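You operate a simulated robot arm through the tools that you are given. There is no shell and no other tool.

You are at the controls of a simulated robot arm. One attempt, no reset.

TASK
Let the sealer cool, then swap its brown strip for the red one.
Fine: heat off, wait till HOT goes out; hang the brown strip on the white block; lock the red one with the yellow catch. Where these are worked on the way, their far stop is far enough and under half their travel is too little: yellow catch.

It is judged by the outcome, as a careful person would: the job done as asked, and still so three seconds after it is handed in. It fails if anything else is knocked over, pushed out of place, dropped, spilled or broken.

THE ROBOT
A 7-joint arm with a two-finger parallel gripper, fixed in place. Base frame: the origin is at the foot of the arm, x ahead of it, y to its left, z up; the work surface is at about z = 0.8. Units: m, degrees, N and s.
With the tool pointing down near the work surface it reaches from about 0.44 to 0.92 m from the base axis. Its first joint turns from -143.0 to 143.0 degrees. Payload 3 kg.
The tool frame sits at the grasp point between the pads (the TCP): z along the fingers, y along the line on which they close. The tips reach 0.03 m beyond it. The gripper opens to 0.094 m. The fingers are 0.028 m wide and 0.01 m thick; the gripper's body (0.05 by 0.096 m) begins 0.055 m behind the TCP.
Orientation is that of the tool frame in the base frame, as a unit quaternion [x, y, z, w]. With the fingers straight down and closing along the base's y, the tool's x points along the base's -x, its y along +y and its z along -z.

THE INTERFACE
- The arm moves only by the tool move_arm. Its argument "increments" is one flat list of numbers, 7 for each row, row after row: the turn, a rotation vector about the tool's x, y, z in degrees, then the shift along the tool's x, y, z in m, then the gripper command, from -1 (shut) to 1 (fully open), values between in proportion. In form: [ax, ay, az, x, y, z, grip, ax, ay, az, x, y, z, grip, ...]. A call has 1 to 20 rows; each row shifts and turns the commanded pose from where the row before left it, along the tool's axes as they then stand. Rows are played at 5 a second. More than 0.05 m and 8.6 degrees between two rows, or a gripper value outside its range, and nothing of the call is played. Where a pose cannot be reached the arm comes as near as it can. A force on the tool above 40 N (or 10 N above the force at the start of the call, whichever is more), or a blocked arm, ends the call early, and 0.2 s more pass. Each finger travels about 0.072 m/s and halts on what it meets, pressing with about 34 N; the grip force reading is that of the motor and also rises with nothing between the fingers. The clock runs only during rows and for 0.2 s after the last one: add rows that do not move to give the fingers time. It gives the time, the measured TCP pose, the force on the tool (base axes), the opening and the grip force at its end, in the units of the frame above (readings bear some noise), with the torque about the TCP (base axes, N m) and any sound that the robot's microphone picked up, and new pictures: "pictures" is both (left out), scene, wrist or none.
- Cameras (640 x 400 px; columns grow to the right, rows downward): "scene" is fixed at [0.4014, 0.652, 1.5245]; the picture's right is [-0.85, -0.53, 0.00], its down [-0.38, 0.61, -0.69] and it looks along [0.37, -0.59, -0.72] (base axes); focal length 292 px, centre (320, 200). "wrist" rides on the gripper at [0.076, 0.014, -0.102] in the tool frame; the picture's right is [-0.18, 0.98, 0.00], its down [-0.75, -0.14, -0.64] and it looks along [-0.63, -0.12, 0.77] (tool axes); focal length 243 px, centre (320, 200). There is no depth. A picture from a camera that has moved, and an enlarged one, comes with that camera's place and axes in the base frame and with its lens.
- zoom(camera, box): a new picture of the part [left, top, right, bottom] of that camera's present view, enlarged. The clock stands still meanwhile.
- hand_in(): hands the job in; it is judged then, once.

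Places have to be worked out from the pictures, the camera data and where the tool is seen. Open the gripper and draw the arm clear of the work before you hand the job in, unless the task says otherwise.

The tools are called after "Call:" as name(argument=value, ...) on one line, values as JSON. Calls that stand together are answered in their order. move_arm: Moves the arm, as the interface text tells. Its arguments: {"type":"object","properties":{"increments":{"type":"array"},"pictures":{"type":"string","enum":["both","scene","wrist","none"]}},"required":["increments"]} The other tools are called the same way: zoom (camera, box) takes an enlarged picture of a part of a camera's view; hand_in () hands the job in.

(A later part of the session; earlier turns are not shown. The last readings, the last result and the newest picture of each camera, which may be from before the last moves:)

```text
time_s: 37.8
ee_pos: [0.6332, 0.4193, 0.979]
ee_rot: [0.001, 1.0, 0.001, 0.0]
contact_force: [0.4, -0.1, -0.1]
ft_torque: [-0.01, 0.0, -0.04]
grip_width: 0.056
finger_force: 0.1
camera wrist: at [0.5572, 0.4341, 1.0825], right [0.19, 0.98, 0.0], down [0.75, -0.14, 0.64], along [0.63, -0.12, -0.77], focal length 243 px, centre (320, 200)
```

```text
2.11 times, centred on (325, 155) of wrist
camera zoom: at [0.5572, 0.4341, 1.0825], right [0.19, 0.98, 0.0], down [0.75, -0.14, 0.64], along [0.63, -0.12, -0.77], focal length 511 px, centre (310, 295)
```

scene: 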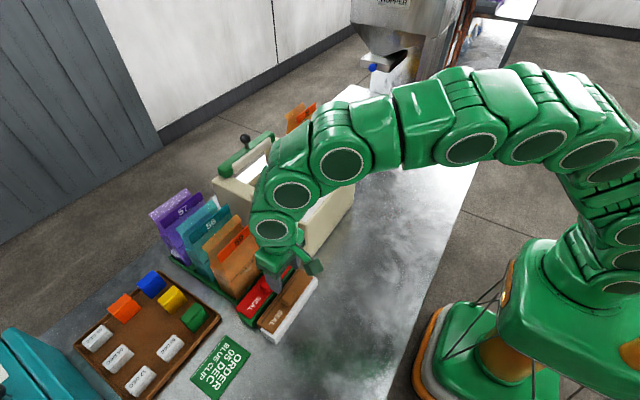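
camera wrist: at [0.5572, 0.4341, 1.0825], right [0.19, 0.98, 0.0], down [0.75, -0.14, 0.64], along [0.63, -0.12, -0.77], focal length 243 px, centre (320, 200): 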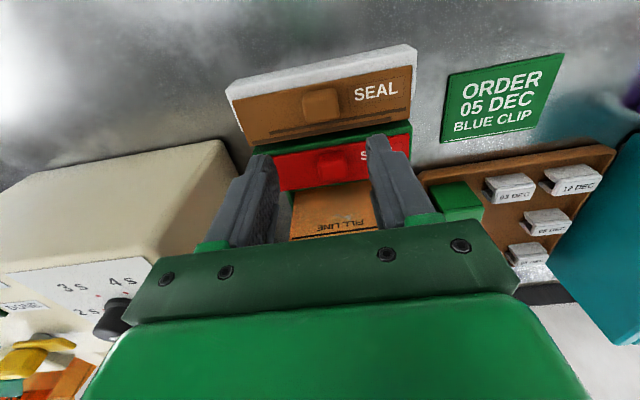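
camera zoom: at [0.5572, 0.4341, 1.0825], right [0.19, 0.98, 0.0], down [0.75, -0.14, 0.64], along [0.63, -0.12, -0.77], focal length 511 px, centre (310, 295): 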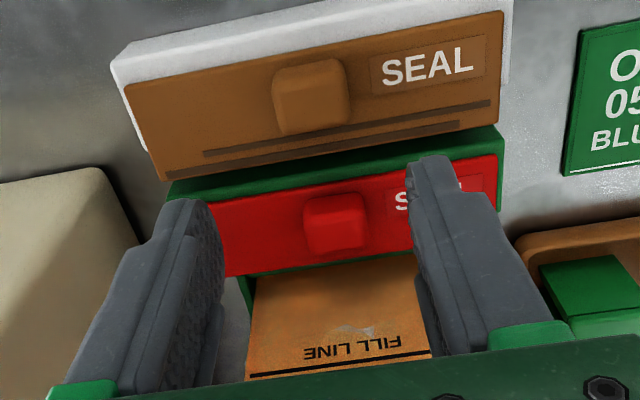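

The brown strip hangs on the white block just as the red one does on the green. The red knob is at about (0.697, 0.420). I move above it at a safe distance from bag 59 (its face is at x ≈ 0.755) and check alignment.

Call:
move_arm(increments=[0, 0, 0, -0.022, 0.0007, 0, 0.19, 0, 0, 0, -0.022, 0, 0, 0.19, 0, 0, 0, -0.02, 0, 0, 0.19, 0, 0, 0, 0, 0, 0.025, 0.19, 0, 0, 0, 0, 0, 0.025, 0.19, 0, 0, 0, 0, 0, 0, 0.19])

Call:
zoom(camera="scene", box=[225, 230, 325, 330])

Call:
zoom(camera="wrist", box=[220, 80, 420, 220])

```text
time_s: 39.2
ee_pos: [0.6977, 0.4185, 0.9312]
ee_rot: [0.001, 1.0, 0.001, 0.001]
contact_force: [0.2, 0.2, 0.6]
ft_torque: [-0.01, 0.0, 0.0]
grip_width: 0.0557
finger_force: 0.1
camera wrist: at [0.6214, 0.4349, 1.0334], right [0.19, 0.98, 0.0], down [0.75, -0.14, 0.64], along [0.63, -0.12, -0.77], focal length 243 px, centre (320, 200)
```

scene: 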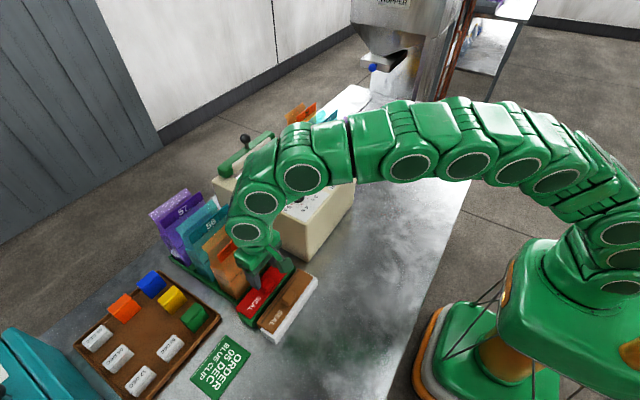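
wrist: 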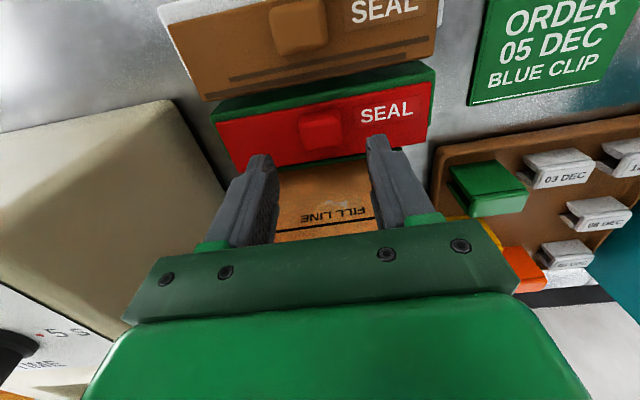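

```text
4.00 times, centred on (275, 280) of scene
camera zoom: at [0.4014, 0.652, 1.5245], right [-0.85, -0.53, 0.0], down [-0.38, 0.61, -0.69], along [0.37, -0.59, -0.72], focal length 1169 px, centre (500, -120)
```

zoom: 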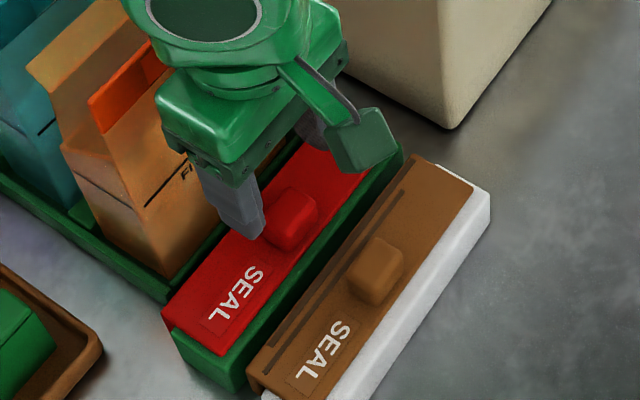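

```text
2.86 times, centred on (320, 150) of wrist
camera zoom: at [0.6214, 0.4349, 1.0334], right [0.19, 0.98, 0.0], down [0.75, -0.14, 0.64], along [0.63, -0.12, -0.77], focal length 693 px, centre (320, 343)
```

zoom: 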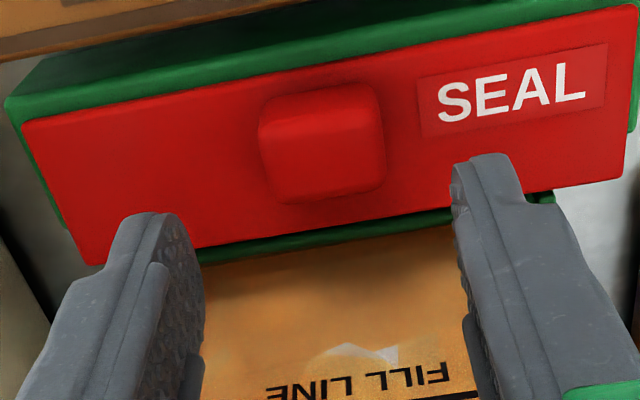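

The red knob's centre is at about (0.6985, 0.421). I make the small correction, lower to tip z ≈ 0.852 and close on it, the same grip as on the brown one.

Call:
move_arm(increments=[0, 0, 0, -0.0008, 0.0025, 0.015, 0.19, 0, 0, 0, 0, 0, 0.015, 0.19, 0, 0, 0, 0, 0, 0.012, 0.19, 0, 0, 0, 0, 0, 0.007, 0.19, 0, 0, 0, 0, 0, 0, 0.19])

Call:
zoom(camera="wrist", box=[220, 80, 420, 220])

Call:
zoom(camera="scene", box=[225, 230, 325, 330])

```text
time_s: 40.4
ee_pos: [0.6983, 0.4226, 0.8814]
ee_rot: [0.002, 1.0, 0.001, 0.001]
contact_force: [-0.6, 0.9, 0.1]
ft_torque: [0.01, 0.02, 0.02]
grip_width: 0.0557
finger_force: 0.0
camera wrist: at [0.6222, 0.4382, 0.9842], right [0.19, 0.98, 0.0], down [0.75, -0.14, 0.64], along [0.63, -0.12, -0.77], focal length 243 px, centre (320, 200)
```

scene: 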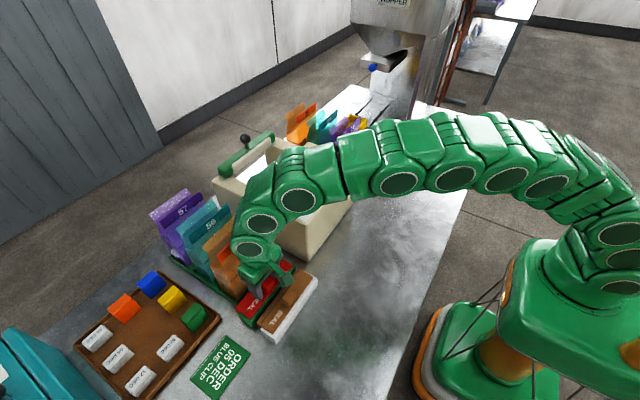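
wrist: 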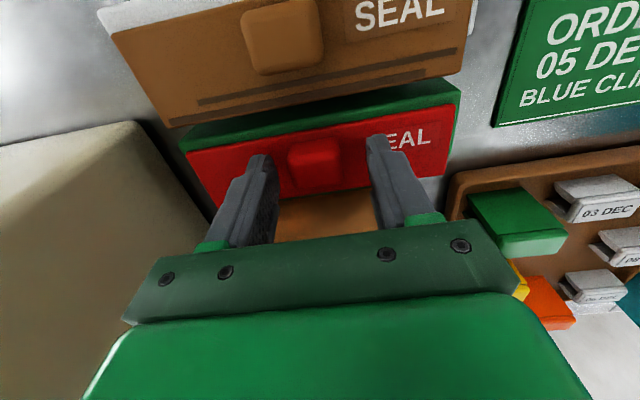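

```text
2.86 times, centred on (320, 150) of wrist
camera zoom: at [0.6222, 0.4382, 0.9842], right [0.19, 0.98, 0.0], down [0.75, -0.14, 0.64], along [0.63, -0.12, -0.77], focal length 693 px, centre (320, 343)
```

zoom: 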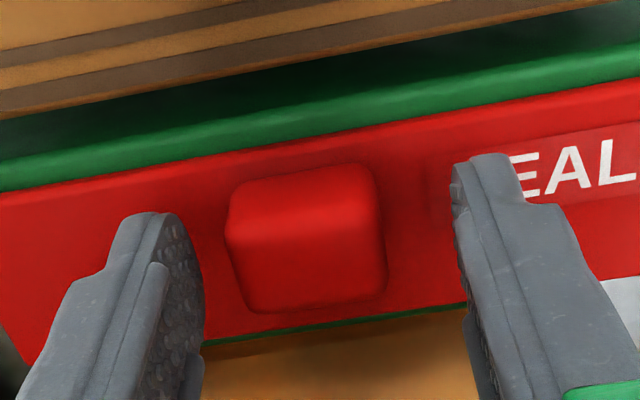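

```text
4.00 times, centred on (275, 280) of scene
camera zoom: at [0.4014, 0.652, 1.5245], right [-0.85, -0.53, 0.0], down [-0.38, 0.61, -0.69], along [0.37, -0.59, -0.72], focal length 1169 px, centre (500, -120)
```

zoom: 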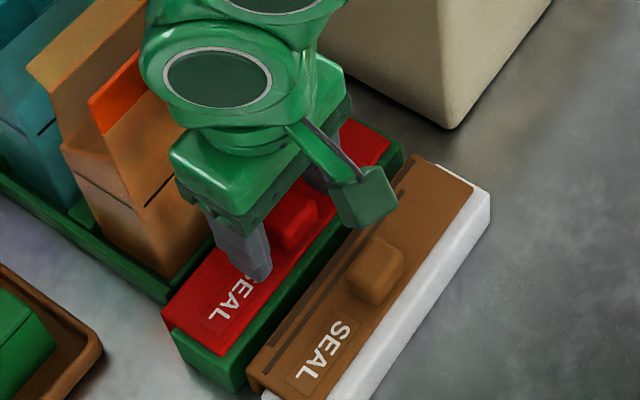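

The knob is centred between the fingers and nothing is touching. I close the grip.

Call:
move_arm(increments=[0, 0, 0, 0, -0.0004, 0, -1, 0, 0, 0, 0, 0, 0, -1, 0, 0, 0, 0, 0, 0, -1, 0, 0, 0, 0, 0, -0.003, -1, 0, 0, 0, 0, 0, -0.005, -1, 0, 0, 0, 0, 0, -0.008, -1, 0, 0, 0, 0, 0, -0.012, -1, 0, 0, 0, 0, 0, -0.015, -1, 0, 0, 0, 0, 0, -0.015, -1, 0, 0, 0, 0, 0, 0, -1])

Call:
zoom(camera="scene", box=[215, 220, 325, 330])

Call:
zoom(camera="wrist", box=[180, 60, 470, 250])

```text
time_s: 42.6
ee_pos: [0.7006, 0.4234, 0.9403]
ee_rot: [0.001, 1.0, 0.001, 0.001]
contact_force: [0.7, -0.4, -0.8]
ft_torque: [-0.02, 0.01, -0.02]
grip_width: 0.031
finger_force: 34.2
camera wrist: at [0.6241, 0.4385, 1.043], right [0.19, 0.98, 0.0], down [0.75, -0.14, 0.64], along [0.63, -0.12, -0.77], focal length 243 px, centre (320, 200)
```

scene: 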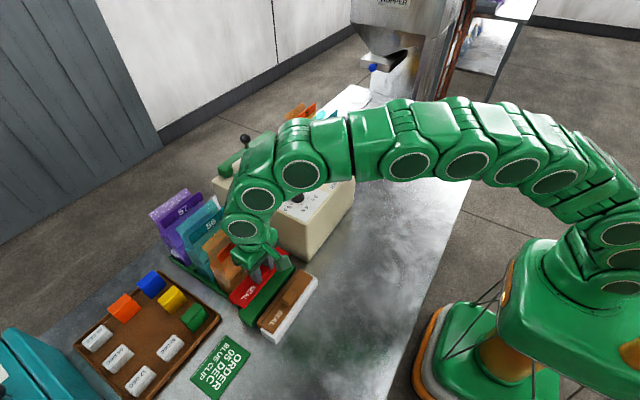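
wrist: 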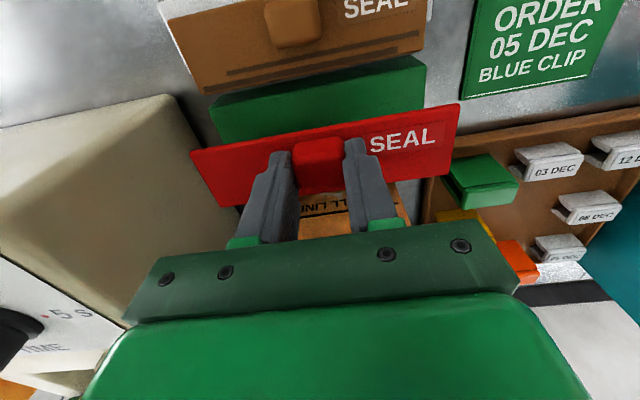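

```text
3.64 times, centred on (270, 275) of scene
camera zoom: at [0.4014, 0.652, 1.5245], right [-0.85, -0.53, 0.0], down [-0.38, 0.61, -0.69], along [0.37, -0.59, -0.72], focal length 1063 px, centre (502, -73)
```

zoom: 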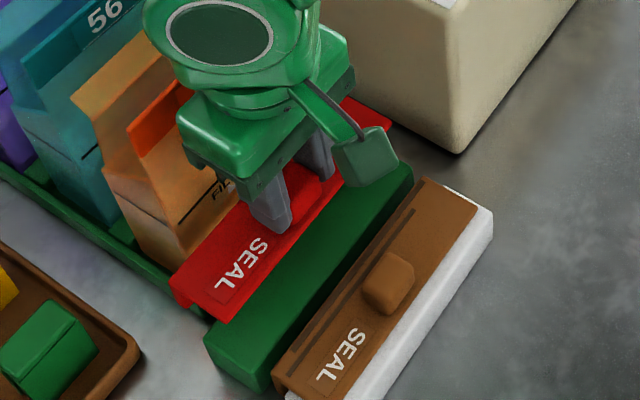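

```text
2.11 times, centred on (325, 155) of wrist
camera zoom: at [0.6241, 0.4385, 1.043], right [0.19, 0.98, 0.0], down [0.75, -0.14, 0.64], along [0.63, -0.12, -0.77], focal length 511 px, centre (310, 295)
```

zoom: 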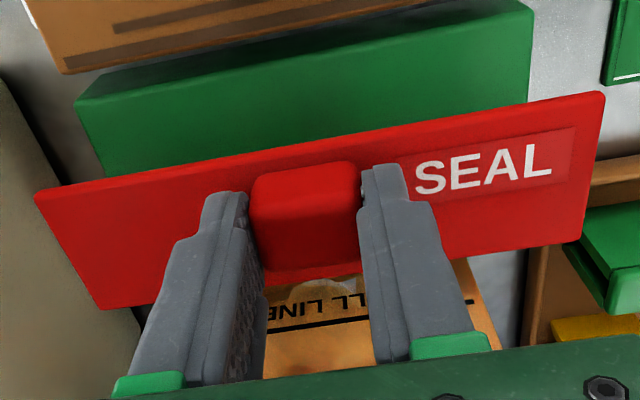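

The red strip is lifted cleanly and bag 59 was not touched. I raise it high, carry it over to above the sealer seat (TCP about 0.813, 0.1525), and stop above the ears to check.

Call:
move_arm(increments=[0, 0, 0, 0, 0, -0.038, -1, 0, 0, 0, 0, 0, -0.038, -1, 0, 0, 0, 0, 0, -0.038, -1, 0, 0, 0, 0, 0, -0.038, -1, 0, 0, 0, 0, 0, -0.038, -1, 0, 0, 0, -0.01606, -0.0387, 0, -1, 0, 0, 0, -0.01606, -0.0387, 0, -1, 0, 0, 0, -0.01606, -0.0387, 0, -1, 0, 0, 0, -0.01606, -0.0387, 0, -1, 0, 0, 0, -0.01606, -0.0387, 0, -1, 0, 0, 0, -0.01606, -0.0387, 0, -1, 0, 0, 0, -0.01606, -0.0387, 0, -1, 0, 0, 0, 0, 0, 0.025, -1, 0, 0, 0, 0, 0, 0.025, -1, 0, 0, 0, 0, 0, 0, -1])

Call:
zoom(camera="wrist", box=[180, 60, 470, 250])

Call:
zoom(camera="scene", box=[235, 120, 335, 200])

```text
time_s: 45.8
ee_pos: [0.8099, 0.1503, 1.0777]
ee_rot: [0.001, 1.0, 0.001, 0.001]
contact_force: [0.2, 0.5, -1.0]
ft_torque: [0.0, 0.01, -0.01]
grip_width: 0.0309
finger_force: 34.4
camera wrist: at [0.7342, 0.1663, 1.1811], right [0.19, 0.98, 0.0], down [0.75, -0.14, 0.64], along [0.63, -0.12, -0.77], focal length 243 px, centre (320, 200)
```

scene: 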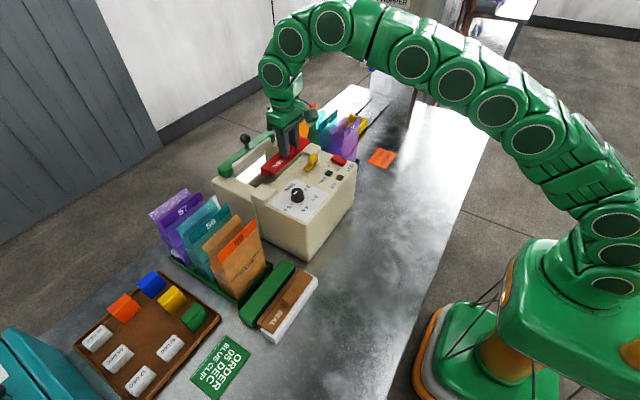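
wrist: 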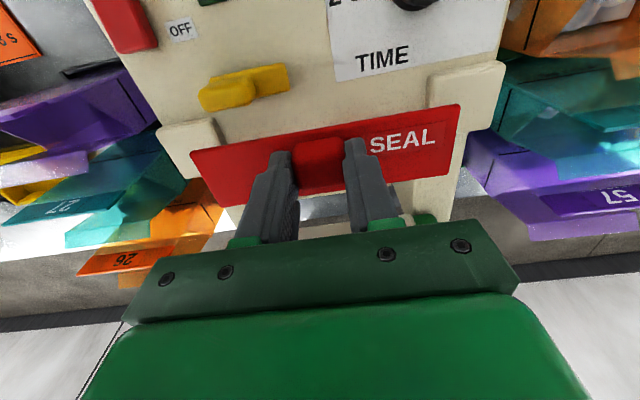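

```text
2.11 times, centred on (325, 155) of wrist
camera zoom: at [0.7342, 0.1663, 1.1811], right [0.19, 0.98, 0.0], down [0.75, -0.14, 0.64], along [0.63, -0.12, -0.77], focal length 511 px, centre (310, 295)
```

zoom: 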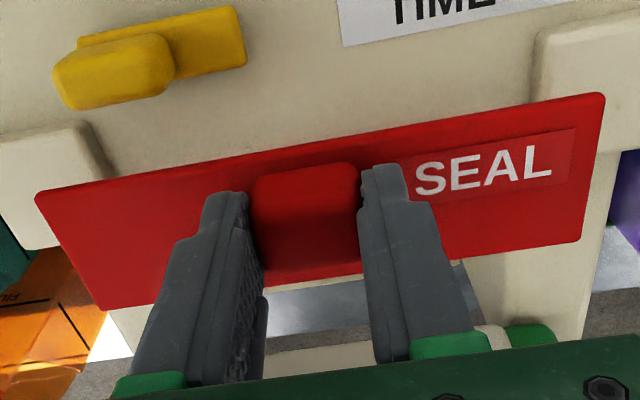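

```text
5.00 times, centred on (285, 160) of scene
camera zoom: at [0.4014, 0.652, 1.5245], right [-0.85, -0.53, 0.0], down [-0.38, 0.61, -0.69], along [0.37, -0.59, -0.72], focal length 1461 px, centre (495, 400)
```

zoom: 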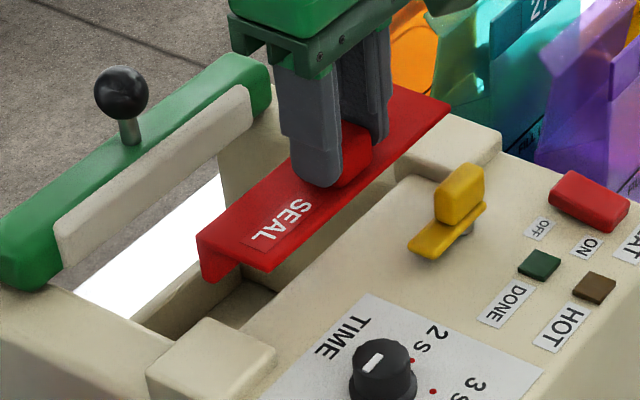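

The arm stopped 3 mm short in x. I correct by +3 mm in x and +1 mm in y, and lower until the lip is just above the ears for a closer comparison.

Call:
move_arm(increments=[0, 0, 0, -0.003, 0.001, 0.008, -1, 0, 0, 0, 0, 0, 0.008, -1, 0, 0, 0, 0, 0, 0, -1])

Call:
zoom(camera="wrist", box=[180, 60, 470, 250])

Call:
zoom(camera="scene", box=[255, 150, 315, 195])

```text
time_s: 46.6
ee_pos: [0.8129, 0.1529, 1.0623]
ee_rot: [0.001, 1.0, 0.001, 0.001]
contact_force: [0.1, -0.5, -1.0]
ft_torque: [0.01, 0.02, -0.03]
grip_width: 0.0313
finger_force: 34.3
camera wrist: at [0.7378, 0.1681, 1.1658], right [0.19, 0.98, 0.0], down [0.75, -0.14, 0.64], along [0.63, -0.12, -0.77], focal length 243 px, centre (320, 200)
```

scene: 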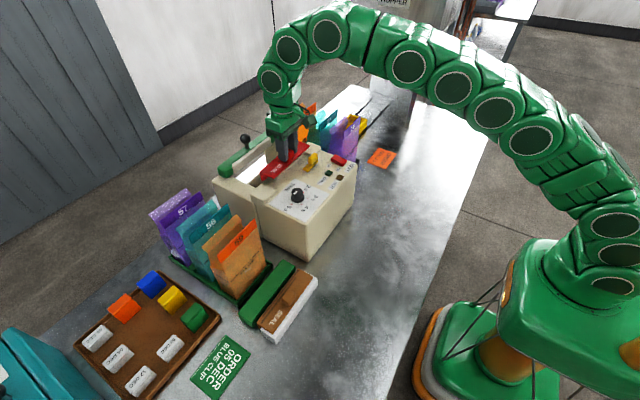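
wrist: 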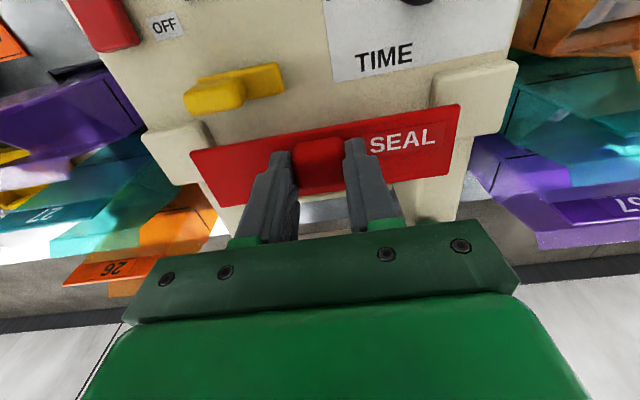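

```text
2.11 times, centred on (325, 155) of wrist
camera zoom: at [0.7378, 0.1681, 1.1658], right [0.19, 0.98, 0.0], down [0.75, -0.14, 0.64], along [0.63, -0.12, -0.77], focal length 511 px, centre (310, 295)
```

zoom: 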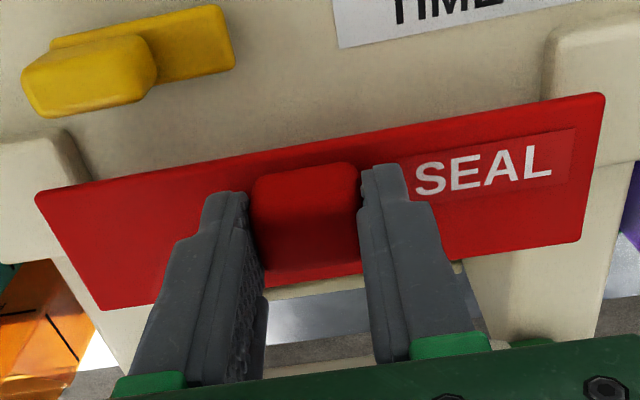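

```text
8.89 times, centred on (285, 172) of scene
camera zoom: at [0.4014, 0.652, 1.5245], right [-0.85, -0.53, 0.0], down [-0.38, 0.61, -0.69], along [0.37, -0.59, -0.72], focal length 2598 px, centre (631, 444)
```

zoom: 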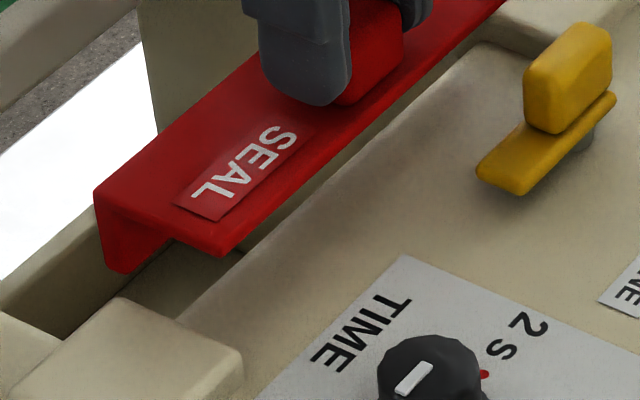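

Comparing directly with how the brown strip sat in the gripper, the red one should go about 1.5 mm toward -y and about where it is in x. I make that correction and lower 14 mm, still above the surface for the lip.

Call:
move_arm(increments=[0, 0, 0, 0.0003, -0.0015, 0.005, -1, 0, 0, 0, 0, 0, 0.005, -1, 0, 0, 0, 0, 0, 0.004, -1, 0, 0, 0, 0, 0, 0, -1])

Call:
zoom(camera="wrist", box=[180, 60, 470, 250])

Call:
zoom(camera="scene", box=[255, 150, 315, 195])

```text
time_s: 47.6
ee_pos: [0.8127, 0.1505, 1.0477]
ee_rot: [0.0, 1.0, 0.001, 0.001]
contact_force: [-0.2, 0.3, -1.3]
ft_torque: [0.01, -0.01, 0.02]
grip_width: 0.0312
finger_force: 34.2
camera wrist: at [0.737, 0.1658, 1.1517], right [0.19, 0.98, 0.0], down [0.75, -0.14, 0.64], along [0.63, -0.12, -0.77], focal length 243 px, centre (320, 200)
```

scene: 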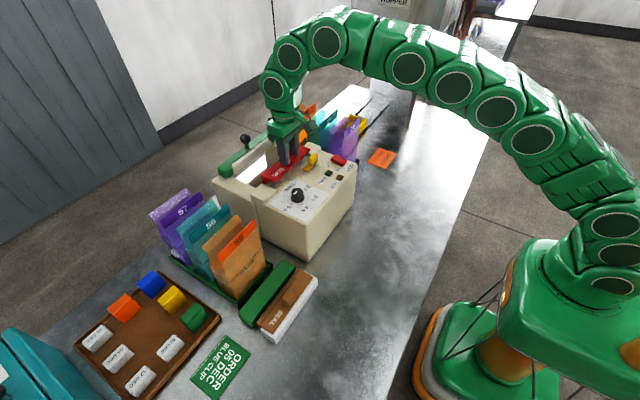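
wrist: 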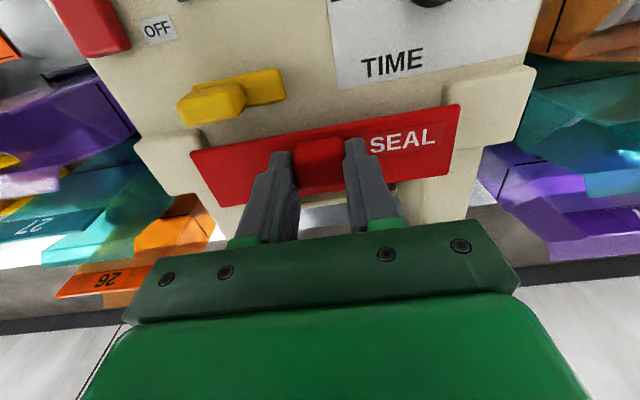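

```text
2.11 times, centred on (325, 155) of wrist
camera zoom: at [0.737, 0.1658, 1.1517], right [0.19, 0.98, 0.0], down [0.75, -0.14, 0.64], along [0.63, -0.12, -0.77], focal length 511 px, centre (310, 295)
```

zoom: 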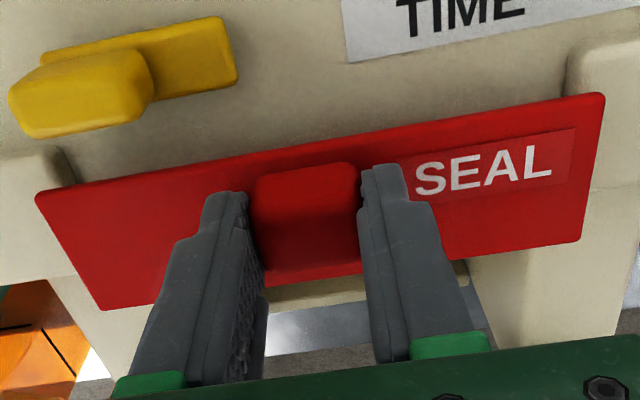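

```text
8.89 times, centred on (285, 172) of scene
camera zoom: at [0.4014, 0.652, 1.5245], right [-0.85, -0.53, 0.0], down [-0.38, 0.61, -0.69], along [0.37, -0.59, -0.72], focal length 2598 px, centre (631, 444)
```

zoom: 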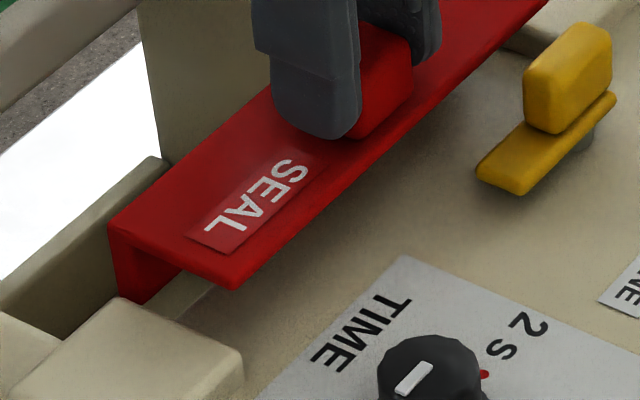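

I zoom on both ears to judge the end gaps more exactly.

Call:
zoom(camera="wrist", box=[420, 55, 510, 125])

Call:
zoom(camera="wrist", box=[150, 105, 240, 175])

Call:
zoom(camera="scene", box=[256, 172, 290, 196])

Call:
zoom(camera="scene", box=[290, 140, 324, 164])

```text
5.71 times, centred on (465, 90) of wrist
camera zoom: at [0.737, 0.1658, 1.1517], right [0.19, 0.98, 0.0], down [0.75, -0.14, 0.64], along [0.63, -0.12, -0.77], focal length 1386 px, centre (-509, 829)
```

zoom: 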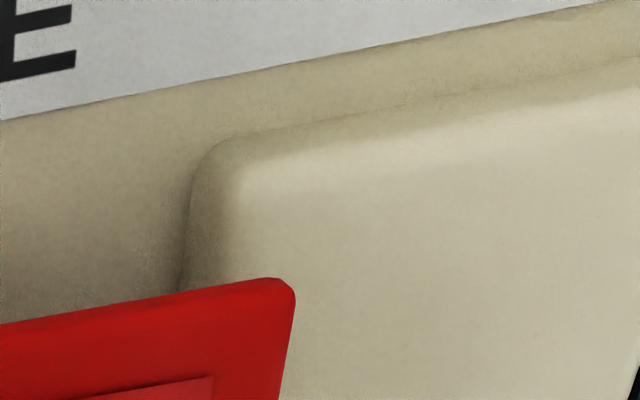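

```text
5.71 times, centred on (195, 140) of wrist
camera zoom: at [0.737, 0.1658, 1.1517], right [0.19, 0.98, 0.0], down [0.75, -0.14, 0.64], along [0.63, -0.12, -0.77], focal length 1386 px, centre (1034, 543)
```

zoom: 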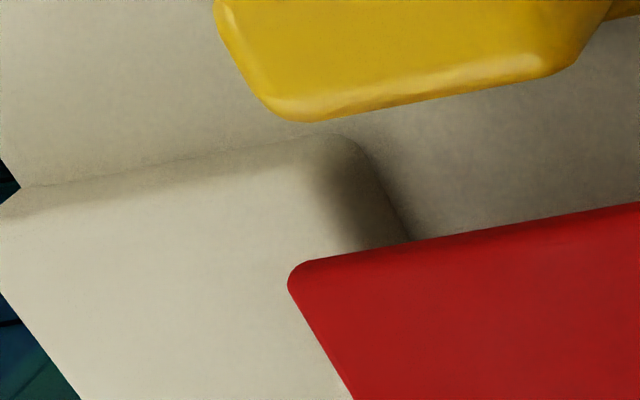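

```text
16.00 times, centred on (273, 184) of scene
camera zoom: at [0.4014, 0.652, 1.5245], right [-0.85, -0.53, 0.0], down [-0.38, 0.61, -0.69], along [0.37, -0.59, -0.72], focal length 4676 px, centre (1072, 456)
```

zoom: 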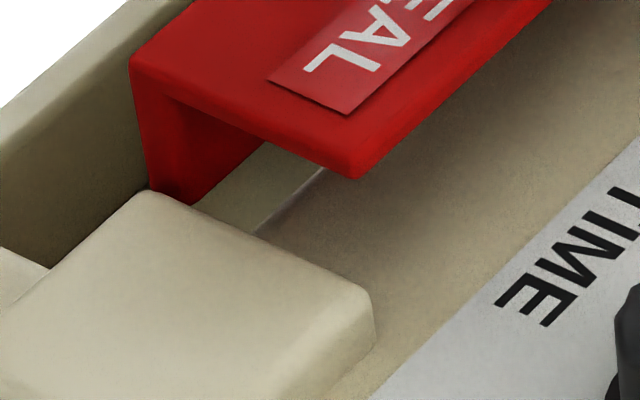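

```text
16.00 times, centred on (307, 152) of scene
camera zoom: at [0.4014, 0.652, 1.5245], right [-0.85, -0.53, 0.0], down [-0.38, 0.61, -0.69], along [0.37, -0.59, -0.72], focal length 4676 px, centre (528, 968)
```

zoom: 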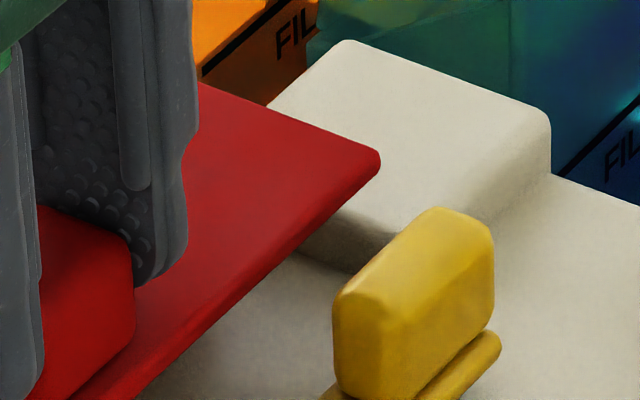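

Clearances look good: about 6–8 mm at each ear and about 3 mm between lip and seat edge. I lower in 3 mm steps, watching the force.

Call:
move_arm(increments=[0, 0, 0, 0, 0, 0.003, -1, 0, 0, 0, 0, 0, 0.003, -1, 0, 0, 0, 0, 0, 0.003, -1, 0, 0, 0, 0, 0, 0.003, -1, 0, 0, 0, 0, 0, 0.003, -1, 0, 0, 0, 0, 0, 0.003, -1, 0, 0, 0, 0, 0, 0.002, -1, 0, 0, 0, 0, 0, 0, -1])

Call:
zoom(camera="wrist", box=[180, 60, 470, 250])

Call:
zoom(camera="scene", box=[256, 172, 290, 196])

```text
time_s: 49.4
ee_pos: [0.813, 0.1507, 1.0284]
ee_rot: [0.002, 1.0, 0.001, 0.0]
contact_force: [0.3, 0.0, -0.8]
ft_torque: [-0.02, 0.03, 0.03]
grip_width: 0.031
finger_force: 34.2
camera wrist: at [0.7373, 0.1662, 1.1322], right [0.19, 0.98, 0.0], down [0.75, -0.14, 0.64], along [0.63, -0.12, -0.77], focal length 243 px, centre (320, 200)
```

scene: 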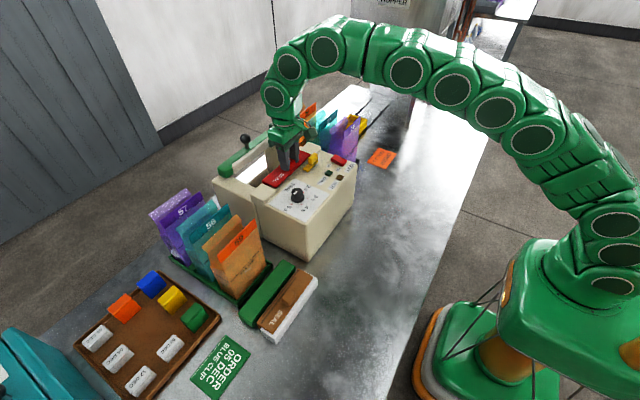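
wrist: 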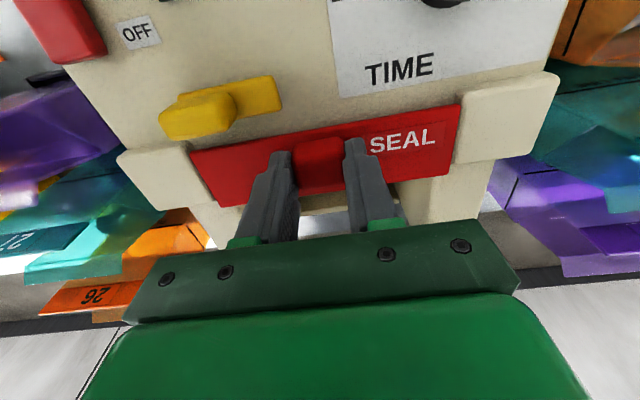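

```text
2.11 times, centred on (325, 155) of wrist
camera zoom: at [0.7373, 0.1662, 1.1322], right [0.19, 0.98, 0.0], down [0.75, -0.14, 0.64], along [0.63, -0.12, -0.77], focal length 511 px, centre (310, 295)
```

zoom: 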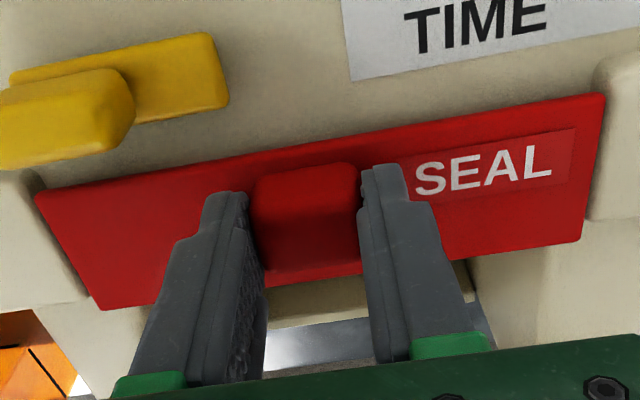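

```text
16.00 times, centred on (273, 184) of scene
camera zoom: at [0.4014, 0.652, 1.5245], right [-0.85, -0.53, 0.0], down [-0.38, 0.61, -0.69], along [0.37, -0.59, -0.72], focal length 4676 px, centre (1072, 456)
```

zoom: 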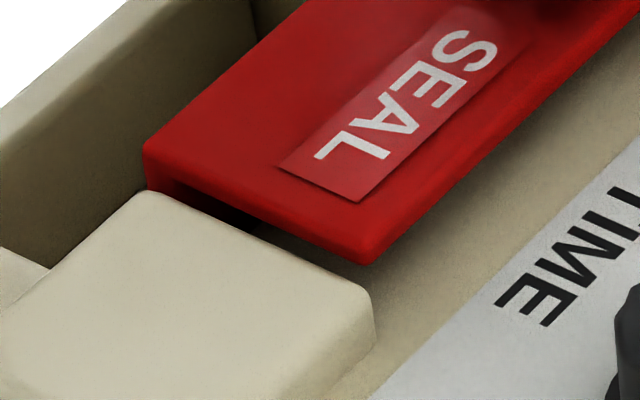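

The lip has gone past the seat edge with no contact. I lower the last ~9 mm in small steps until it seats.

Call:
move_arm(increments=[0, 0, 0, 0, 0, 0.002, -1, 0, 0, 0, 0, 0, 0.002, -1, 0, 0, 0, 0, 0, 0.001, -1, 0, 0, 0, 0, 0, 0.001, -1, 0, 0, 0, 0, 0, 0.001, -1, 0, 0, 0, 0, 0, 0.001, -1, 0, 0, 0, 0, 0, 0, -1], pictures="wrist")

Call:
zoom(camera="scene", box=[256, 172, 290, 196])

```text
time_s: 51.0
ee_pos: [0.8137, 0.1509, 1.0206]
ee_rot: [0.001, 1.0, 0.001, 0.001]
contact_force: [-0.4, -0.6, -0.3]
ft_torque: [0.02, 0.03, 0.01]
grip_width: 0.0311
finger_force: 33.8
camera wrist: at [0.7377, 0.1658, 1.1244], right [0.19, 0.98, 0.0], down [0.75, -0.14, 0.64], along [0.63, -0.12, -0.77], focal length 243 px, centre (320, 200)
```

wrist: 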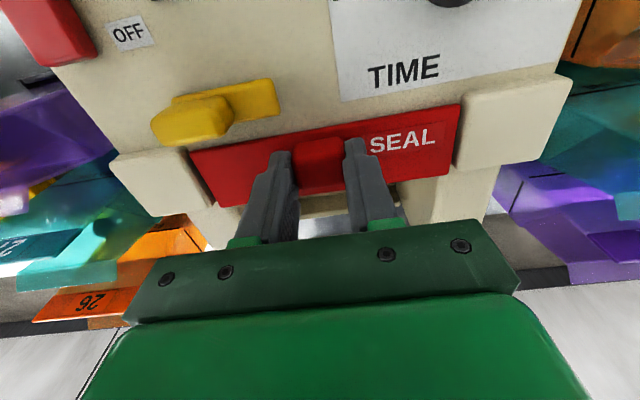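

```text
16.00 times, centred on (273, 184) of scene
camera zoom: at [0.4014, 0.652, 1.5245], right [-0.85, -0.53, 0.0], down [-0.38, 0.61, -0.69], along [0.37, -0.59, -0.72], focal length 4676 px, centre (1072, 456)
```

zoom: 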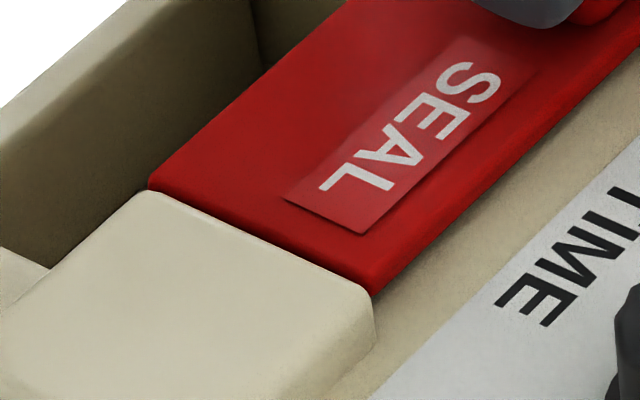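

Still free, with the strip now between the ears. I ease 1.5 mm toward -x to bring the lip near the seat face, then continue down in 1 mm steps until contact.

Call:
move_arm(increments=[0, 0, 0, 0.0008, 0, 0, -1, 0, 0, 0, 0.0007, 0, 0, -1, 0, 0, 0, 0, 0, 0.001, -1, 0, 0, 0, 0, 0, 0.001, -1, 0, 0, 0, 0, 0, 0.001, -1, 0, 0, 0, 0, 0, 0.001, -1, 0, 0, 0, 0, 0, 0, -1], pictures="wrist")

Call:
zoom(camera="scene", box=[256, 172, 290, 196])

```text
time_s: 52.6
ee_pos: [0.8107, 0.15, 1.0192]
ee_rot: [0.002, 1.0, 0.001, 0.003]
contact_force: [-4.3, -2.1, 33.9]
ft_torque: [-0.12, 0.22, -0.04]
grip_width: 0.0313
finger_force: 34.1
camera wrist: at [0.736, 0.1658, 1.1218], right [0.19, 0.98, 0.0], down [0.75, -0.14, 0.65], along [0.63, -0.12, -0.76], focal length 243 px, centre (320, 200)
```

wrist: 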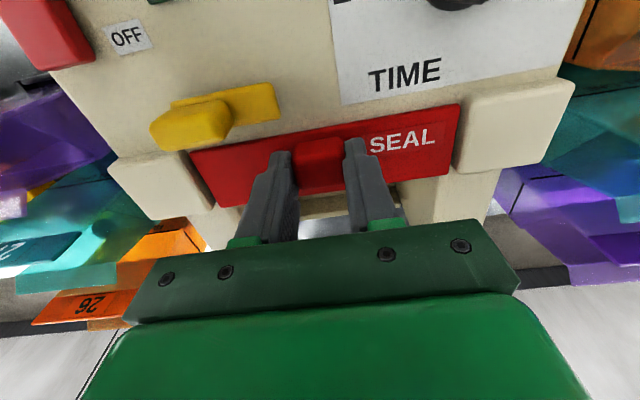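

```text
16.00 times, centred on (273, 184) of scene
camera zoom: at [0.4014, 0.652, 1.5245], right [-0.85, -0.53, 0.0], down [-0.38, 0.61, -0.69], along [0.37, -0.59, -0.72], focal length 4676 px, centre (1072, 456)
```

zoom: 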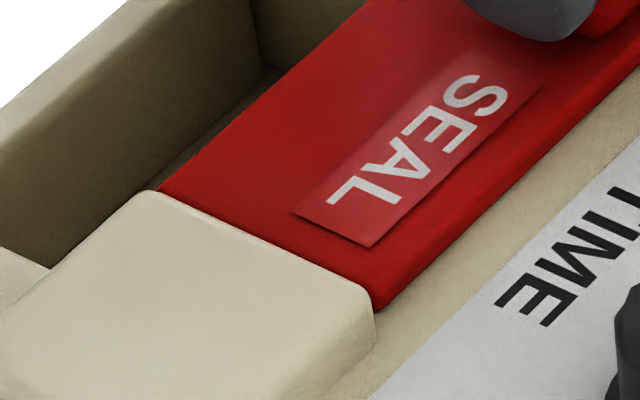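

It is seated at TCP z ≈ 1.019, just where expected, with 34 N down. I relieve the pressure, open, and lift straight off.

Call:
move_arm(increments=[0, 0, 0, 0, 0, -0.0015, -1, 0, 0, 0, 0, 0, -0.0003, -0.2, 0, 0, 0, 0, 0, 0, 0.1, 0, 0, 0, 0, 0, 0, 0.19, 0, 0, 0, 0, 0, -0.01, 0.19, 0, 0, 0, 0, 0, -0.025, 0.19, 0, 0, 0, 0, 0, -0.035, 0.19, 0, 0, 0, 0.04, 0.01, -0.005, 0.6, 0, 0, 0, 0.04, 0.005, 0, 1, 0, 0, 0, 0, 0, 0, 1])

Call:
zoom(camera="wrist", box=[220, 110, 420, 240])

Call:
zoom(camera="scene", box=[250, 135, 340, 200])

```text
time_s: 54.8
ee_pos: [0.7319, 0.1664, 1.0924]
ee_rot: [0.001, 1.0, 0.001, 0.001]
contact_force: [-0.7, -0.4, -0.5]
ft_torque: [0.01, 0.0, -0.01]
grip_width: 0.0941
finger_force: 0.1
camera wrist: at [0.6555, 0.1816, 1.1953], right [0.19, 0.98, 0.0], down [0.75, -0.14, 0.64], along [0.63, -0.12, -0.77], focal length 243 px, centre (320, 200)
```

scene: 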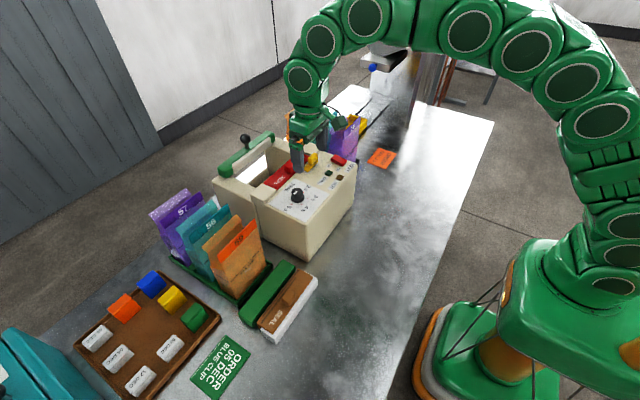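
wrist: 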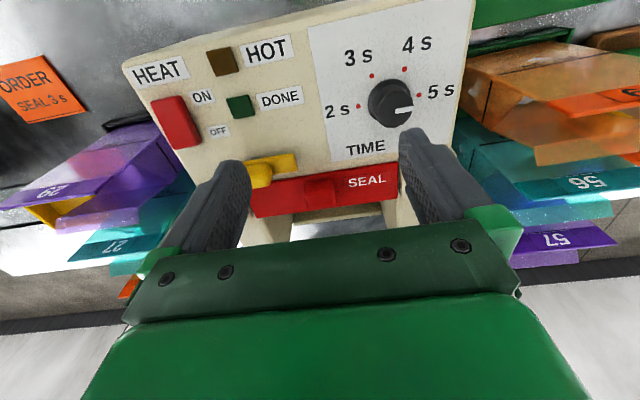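

```text
3.08 times, centred on (320, 175) of wrist
camera zoom: at [0.6555, 0.1816, 1.1953], right [0.19, 0.98, 0.0], down [0.75, -0.14, 0.64], along [0.63, -0.12, -0.77], focal length 746 px, centre (320, 277)
```

zoom: 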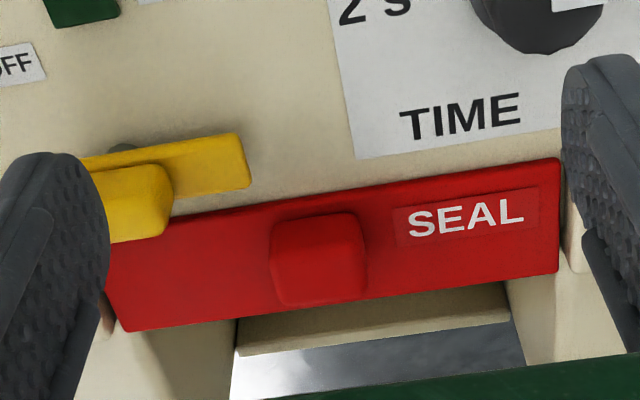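

```text
6.15 times, centred on (295, 168) of scene
camera zoom: at [0.4014, 0.652, 1.5245], right [-0.85, -0.53, 0.0], down [-0.38, 0.61, -0.69], along [0.37, -0.59, -0.72], focal length 1798 px, centre (474, 400)
```

zoom: 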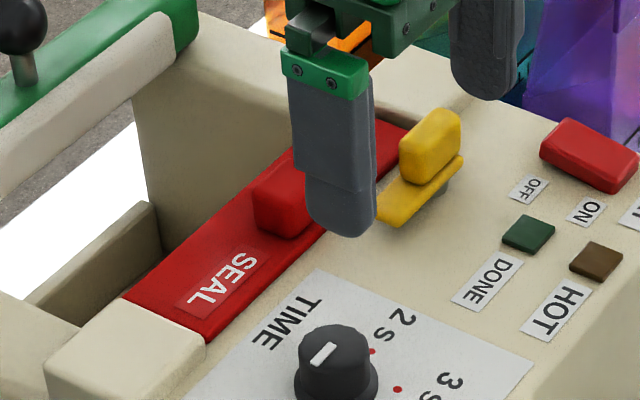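

The red strip sits in the seat exactly as the brown one did. Now I go back over the catch's pivot (0.773, 0.0915) with the wrist turned 90° to match the handle's present direction.

Call:
move_arm(increments=[0, 0, 0, -0.0205, -0.0375, 0, 0.2, 0, 0, 0, -0.0206, -0.0375, 0, -0.362, 0, 0, -8.2, 0, 0, 0, -0.362, 0, 0, -8.2, 0, 0, 0, -0.362, 0, 0, -8.2, 0, 0, 0, -0.362, 0, 0, -8.2, 0, 0, 0, -0.362, 0, 0, -8.2, 0, 0, 0, -0.362, 0, 0, -8.2, 0, 0, 0, -0.362, 0, 0, -8.2, 0, 0, 0, -0.362, 0, 0, -8.2, 0, 0, 0, -0.362, 0, 0, -8.2, 0, 0, 0, -0.362, 0, 0, -8.2, 0, 0, 0, -0.362, 0, 0, -8.2, 0, 0, 0, -0.362, 0, 0, 0, 0, 0, 0, -0.362])

Call:
zoom(camera="wrist", box=[240, 80, 420, 200])

Call:
zoom(camera="scene", box=[270, 125, 340, 180])

```text
time_s: 57.8
ee_pos: [0.7718, 0.0903, 1.0921]
ee_rot: [0.708, -0.706, 0.0, -0.002]
contact_force: [-0.5, -0.1, 0.6]
ft_torque: [0.02, -0.01, -0.04]
grip_width: 0.0302
finger_force: 0.0
camera wrist: at [0.759, 0.0152, 1.1957], right [-0.98, 0.18, 0.0], down [0.14, 0.75, 0.64], along [0.12, 0.63, -0.77], focal length 243 px, centre (320, 200)
```

scene: 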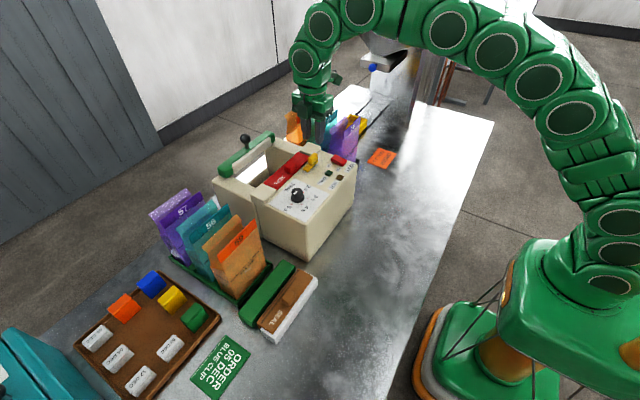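
wrist: 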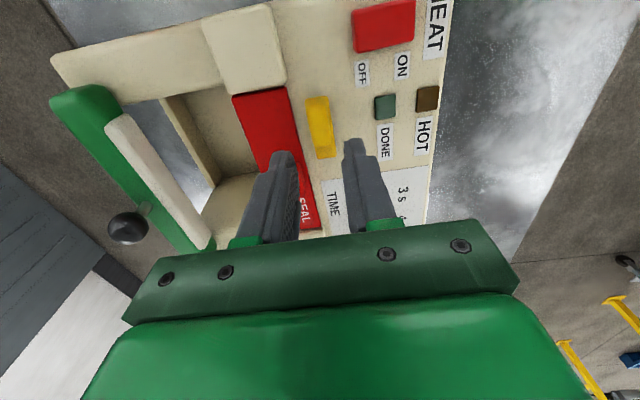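

```text
3.33 times, centred on (330, 140) of wrist
camera zoom: at [0.759, 0.0152, 1.1957], right [-0.98, 0.18, 0.0], down [0.14, 0.75, 0.64], along [0.12, 0.63, -0.77], focal length 809 px, centre (287, 400)
```

zoom: 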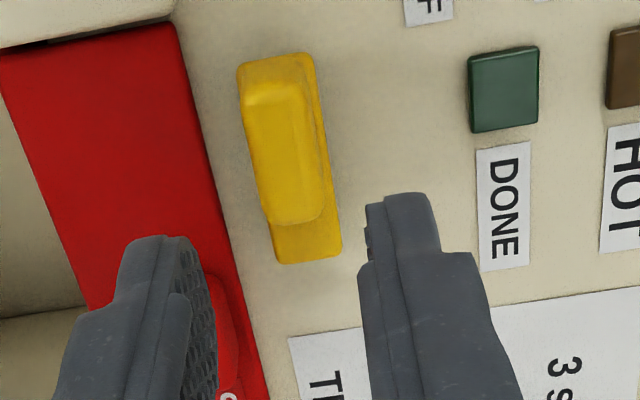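

```text
7.27 times, centred on (305, 152) of scene
camera zoom: at [0.4014, 0.652, 1.5245], right [-0.85, -0.53, 0.0], down [-0.38, 0.61, -0.69], along [0.37, -0.59, -0.72], focal length 2126 px, centre (429, 546)
```

zoom: 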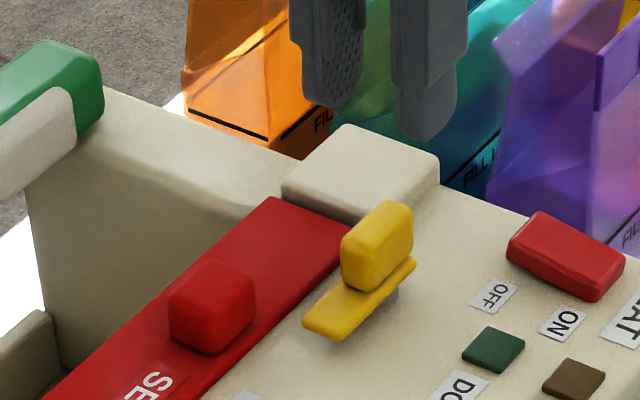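

The catch lies along y, centred at x ≈ 0.7745. I shift 2 mm to centre on it, go down so the tips are just above its plate, and grip.

Call:
move_arm(increments=[0, 0, 0, -0.0015, -0.0023, 0.02, -0.362, 0, 0, 0, 0, 0, 0.02, -0.362, 0, 0, 0, 0, 0, 0.018, -0.362, 0, 0, 0, 0, 0, 0.0095, -0.362, 0, 0, 0, 0, 0, 0, -0.362])

Call:
zoom(camera="wrist", box=[240, 80, 420, 200])

Call:
zoom(camera="scene", box=[270, 125, 340, 180])

```text
time_s: 59.0
ee_pos: [0.7758, 0.0927, 1.024]
ee_rot: [0.708, -0.707, 0.0, -0.001]
contact_force: [0.1, 1.0, -0.1]
ft_torque: [0.01, -0.01, 0.01]
grip_width: 0.03
finger_force: 0.1
camera wrist: at [0.7608, 0.0171, 1.1275], right [-0.98, 0.18, 0.0], down [0.14, 0.75, 0.64], along [0.12, 0.63, -0.77], focal length 243 px, centre (320, 200)
```

scene: 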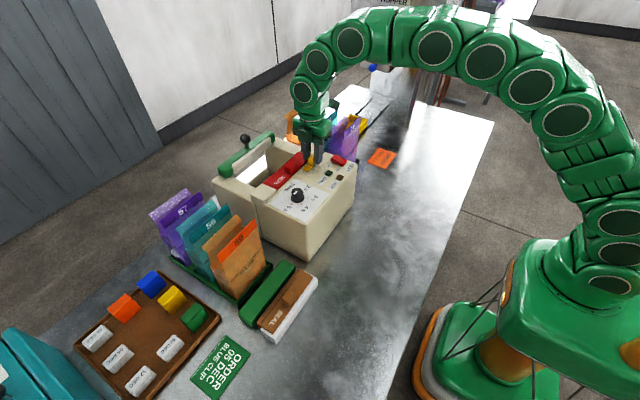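
wrist: 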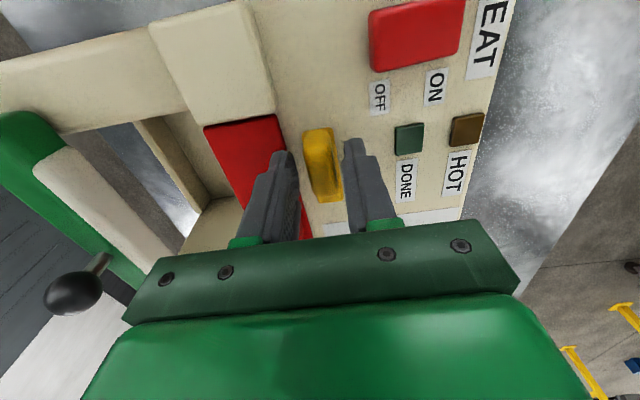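

```text
3.33 times, centred on (330, 140) of wrist
camera zoom: at [0.7608, 0.0171, 1.1275], right [-0.98, 0.18, 0.0], down [0.14, 0.75, 0.64], along [0.12, 0.63, -0.77], focal length 809 px, centre (287, 400)
```

zoom: 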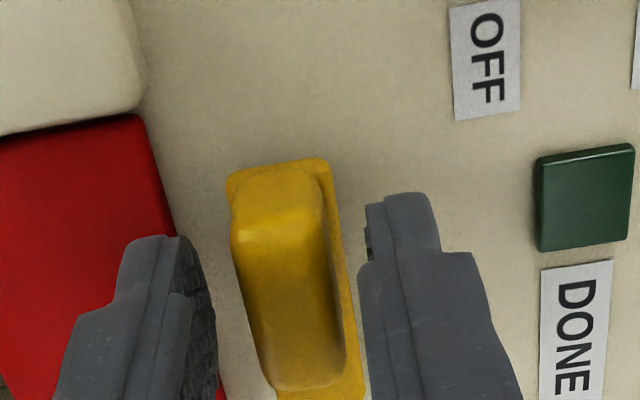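

```text
7.27 times, centred on (305, 152) of scene
camera zoom: at [0.4014, 0.652, 1.5245], right [-0.85, -0.53, 0.0], down [-0.38, 0.61, -0.69], along [0.37, -0.59, -0.72], focal length 2126 px, centre (429, 546)
```

zoom: 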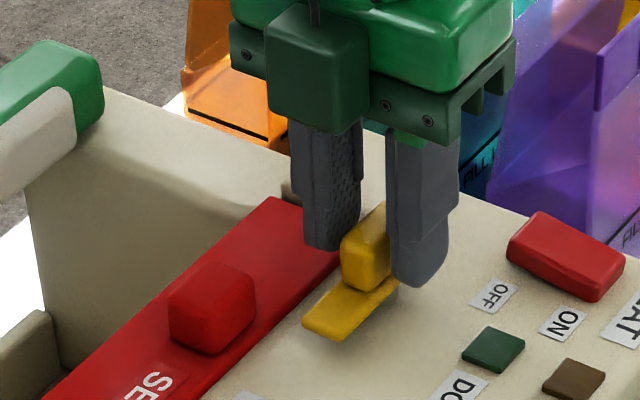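

The handle is between the fingers, so I close and check the force.

Call:
move_arm(increments=[0, 0, 0, 0, 0.0008, 0, -0.362, 0, 0, 0, 0, 0, 0, -1, 0, 0, 0, 0, 0, 0, -1, 0, 0, 0, 0, 0, 0, -1], pictures="wrist")

```text
time_s: 60.0
ee_pos: [0.7748, 0.0923, 1.0239]
ee_rot: [0.707, -0.707, 0.0, -0.001]
contact_force: [-7.3, -0.1, 1.4]
ft_torque: [0.04, 0.2, -0.09]
grip_width: 0.0158
finger_force: 45.5
camera wrist: at [0.7601, 0.0172, 1.1279], right [-0.98, 0.18, 0.0], down [0.14, 0.75, 0.64], along [0.12, 0.63, -0.77], focal length 243 px, centre (320, 200)
```

wrist: 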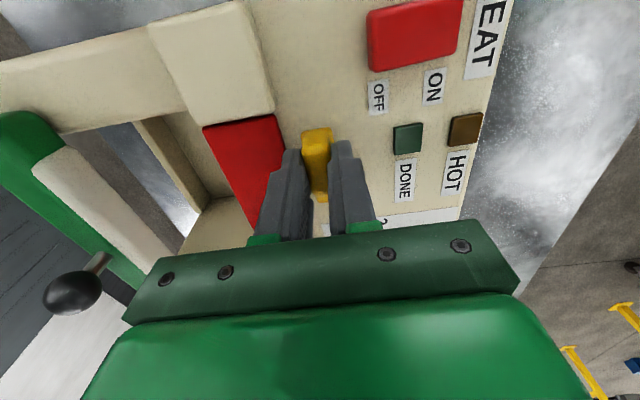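

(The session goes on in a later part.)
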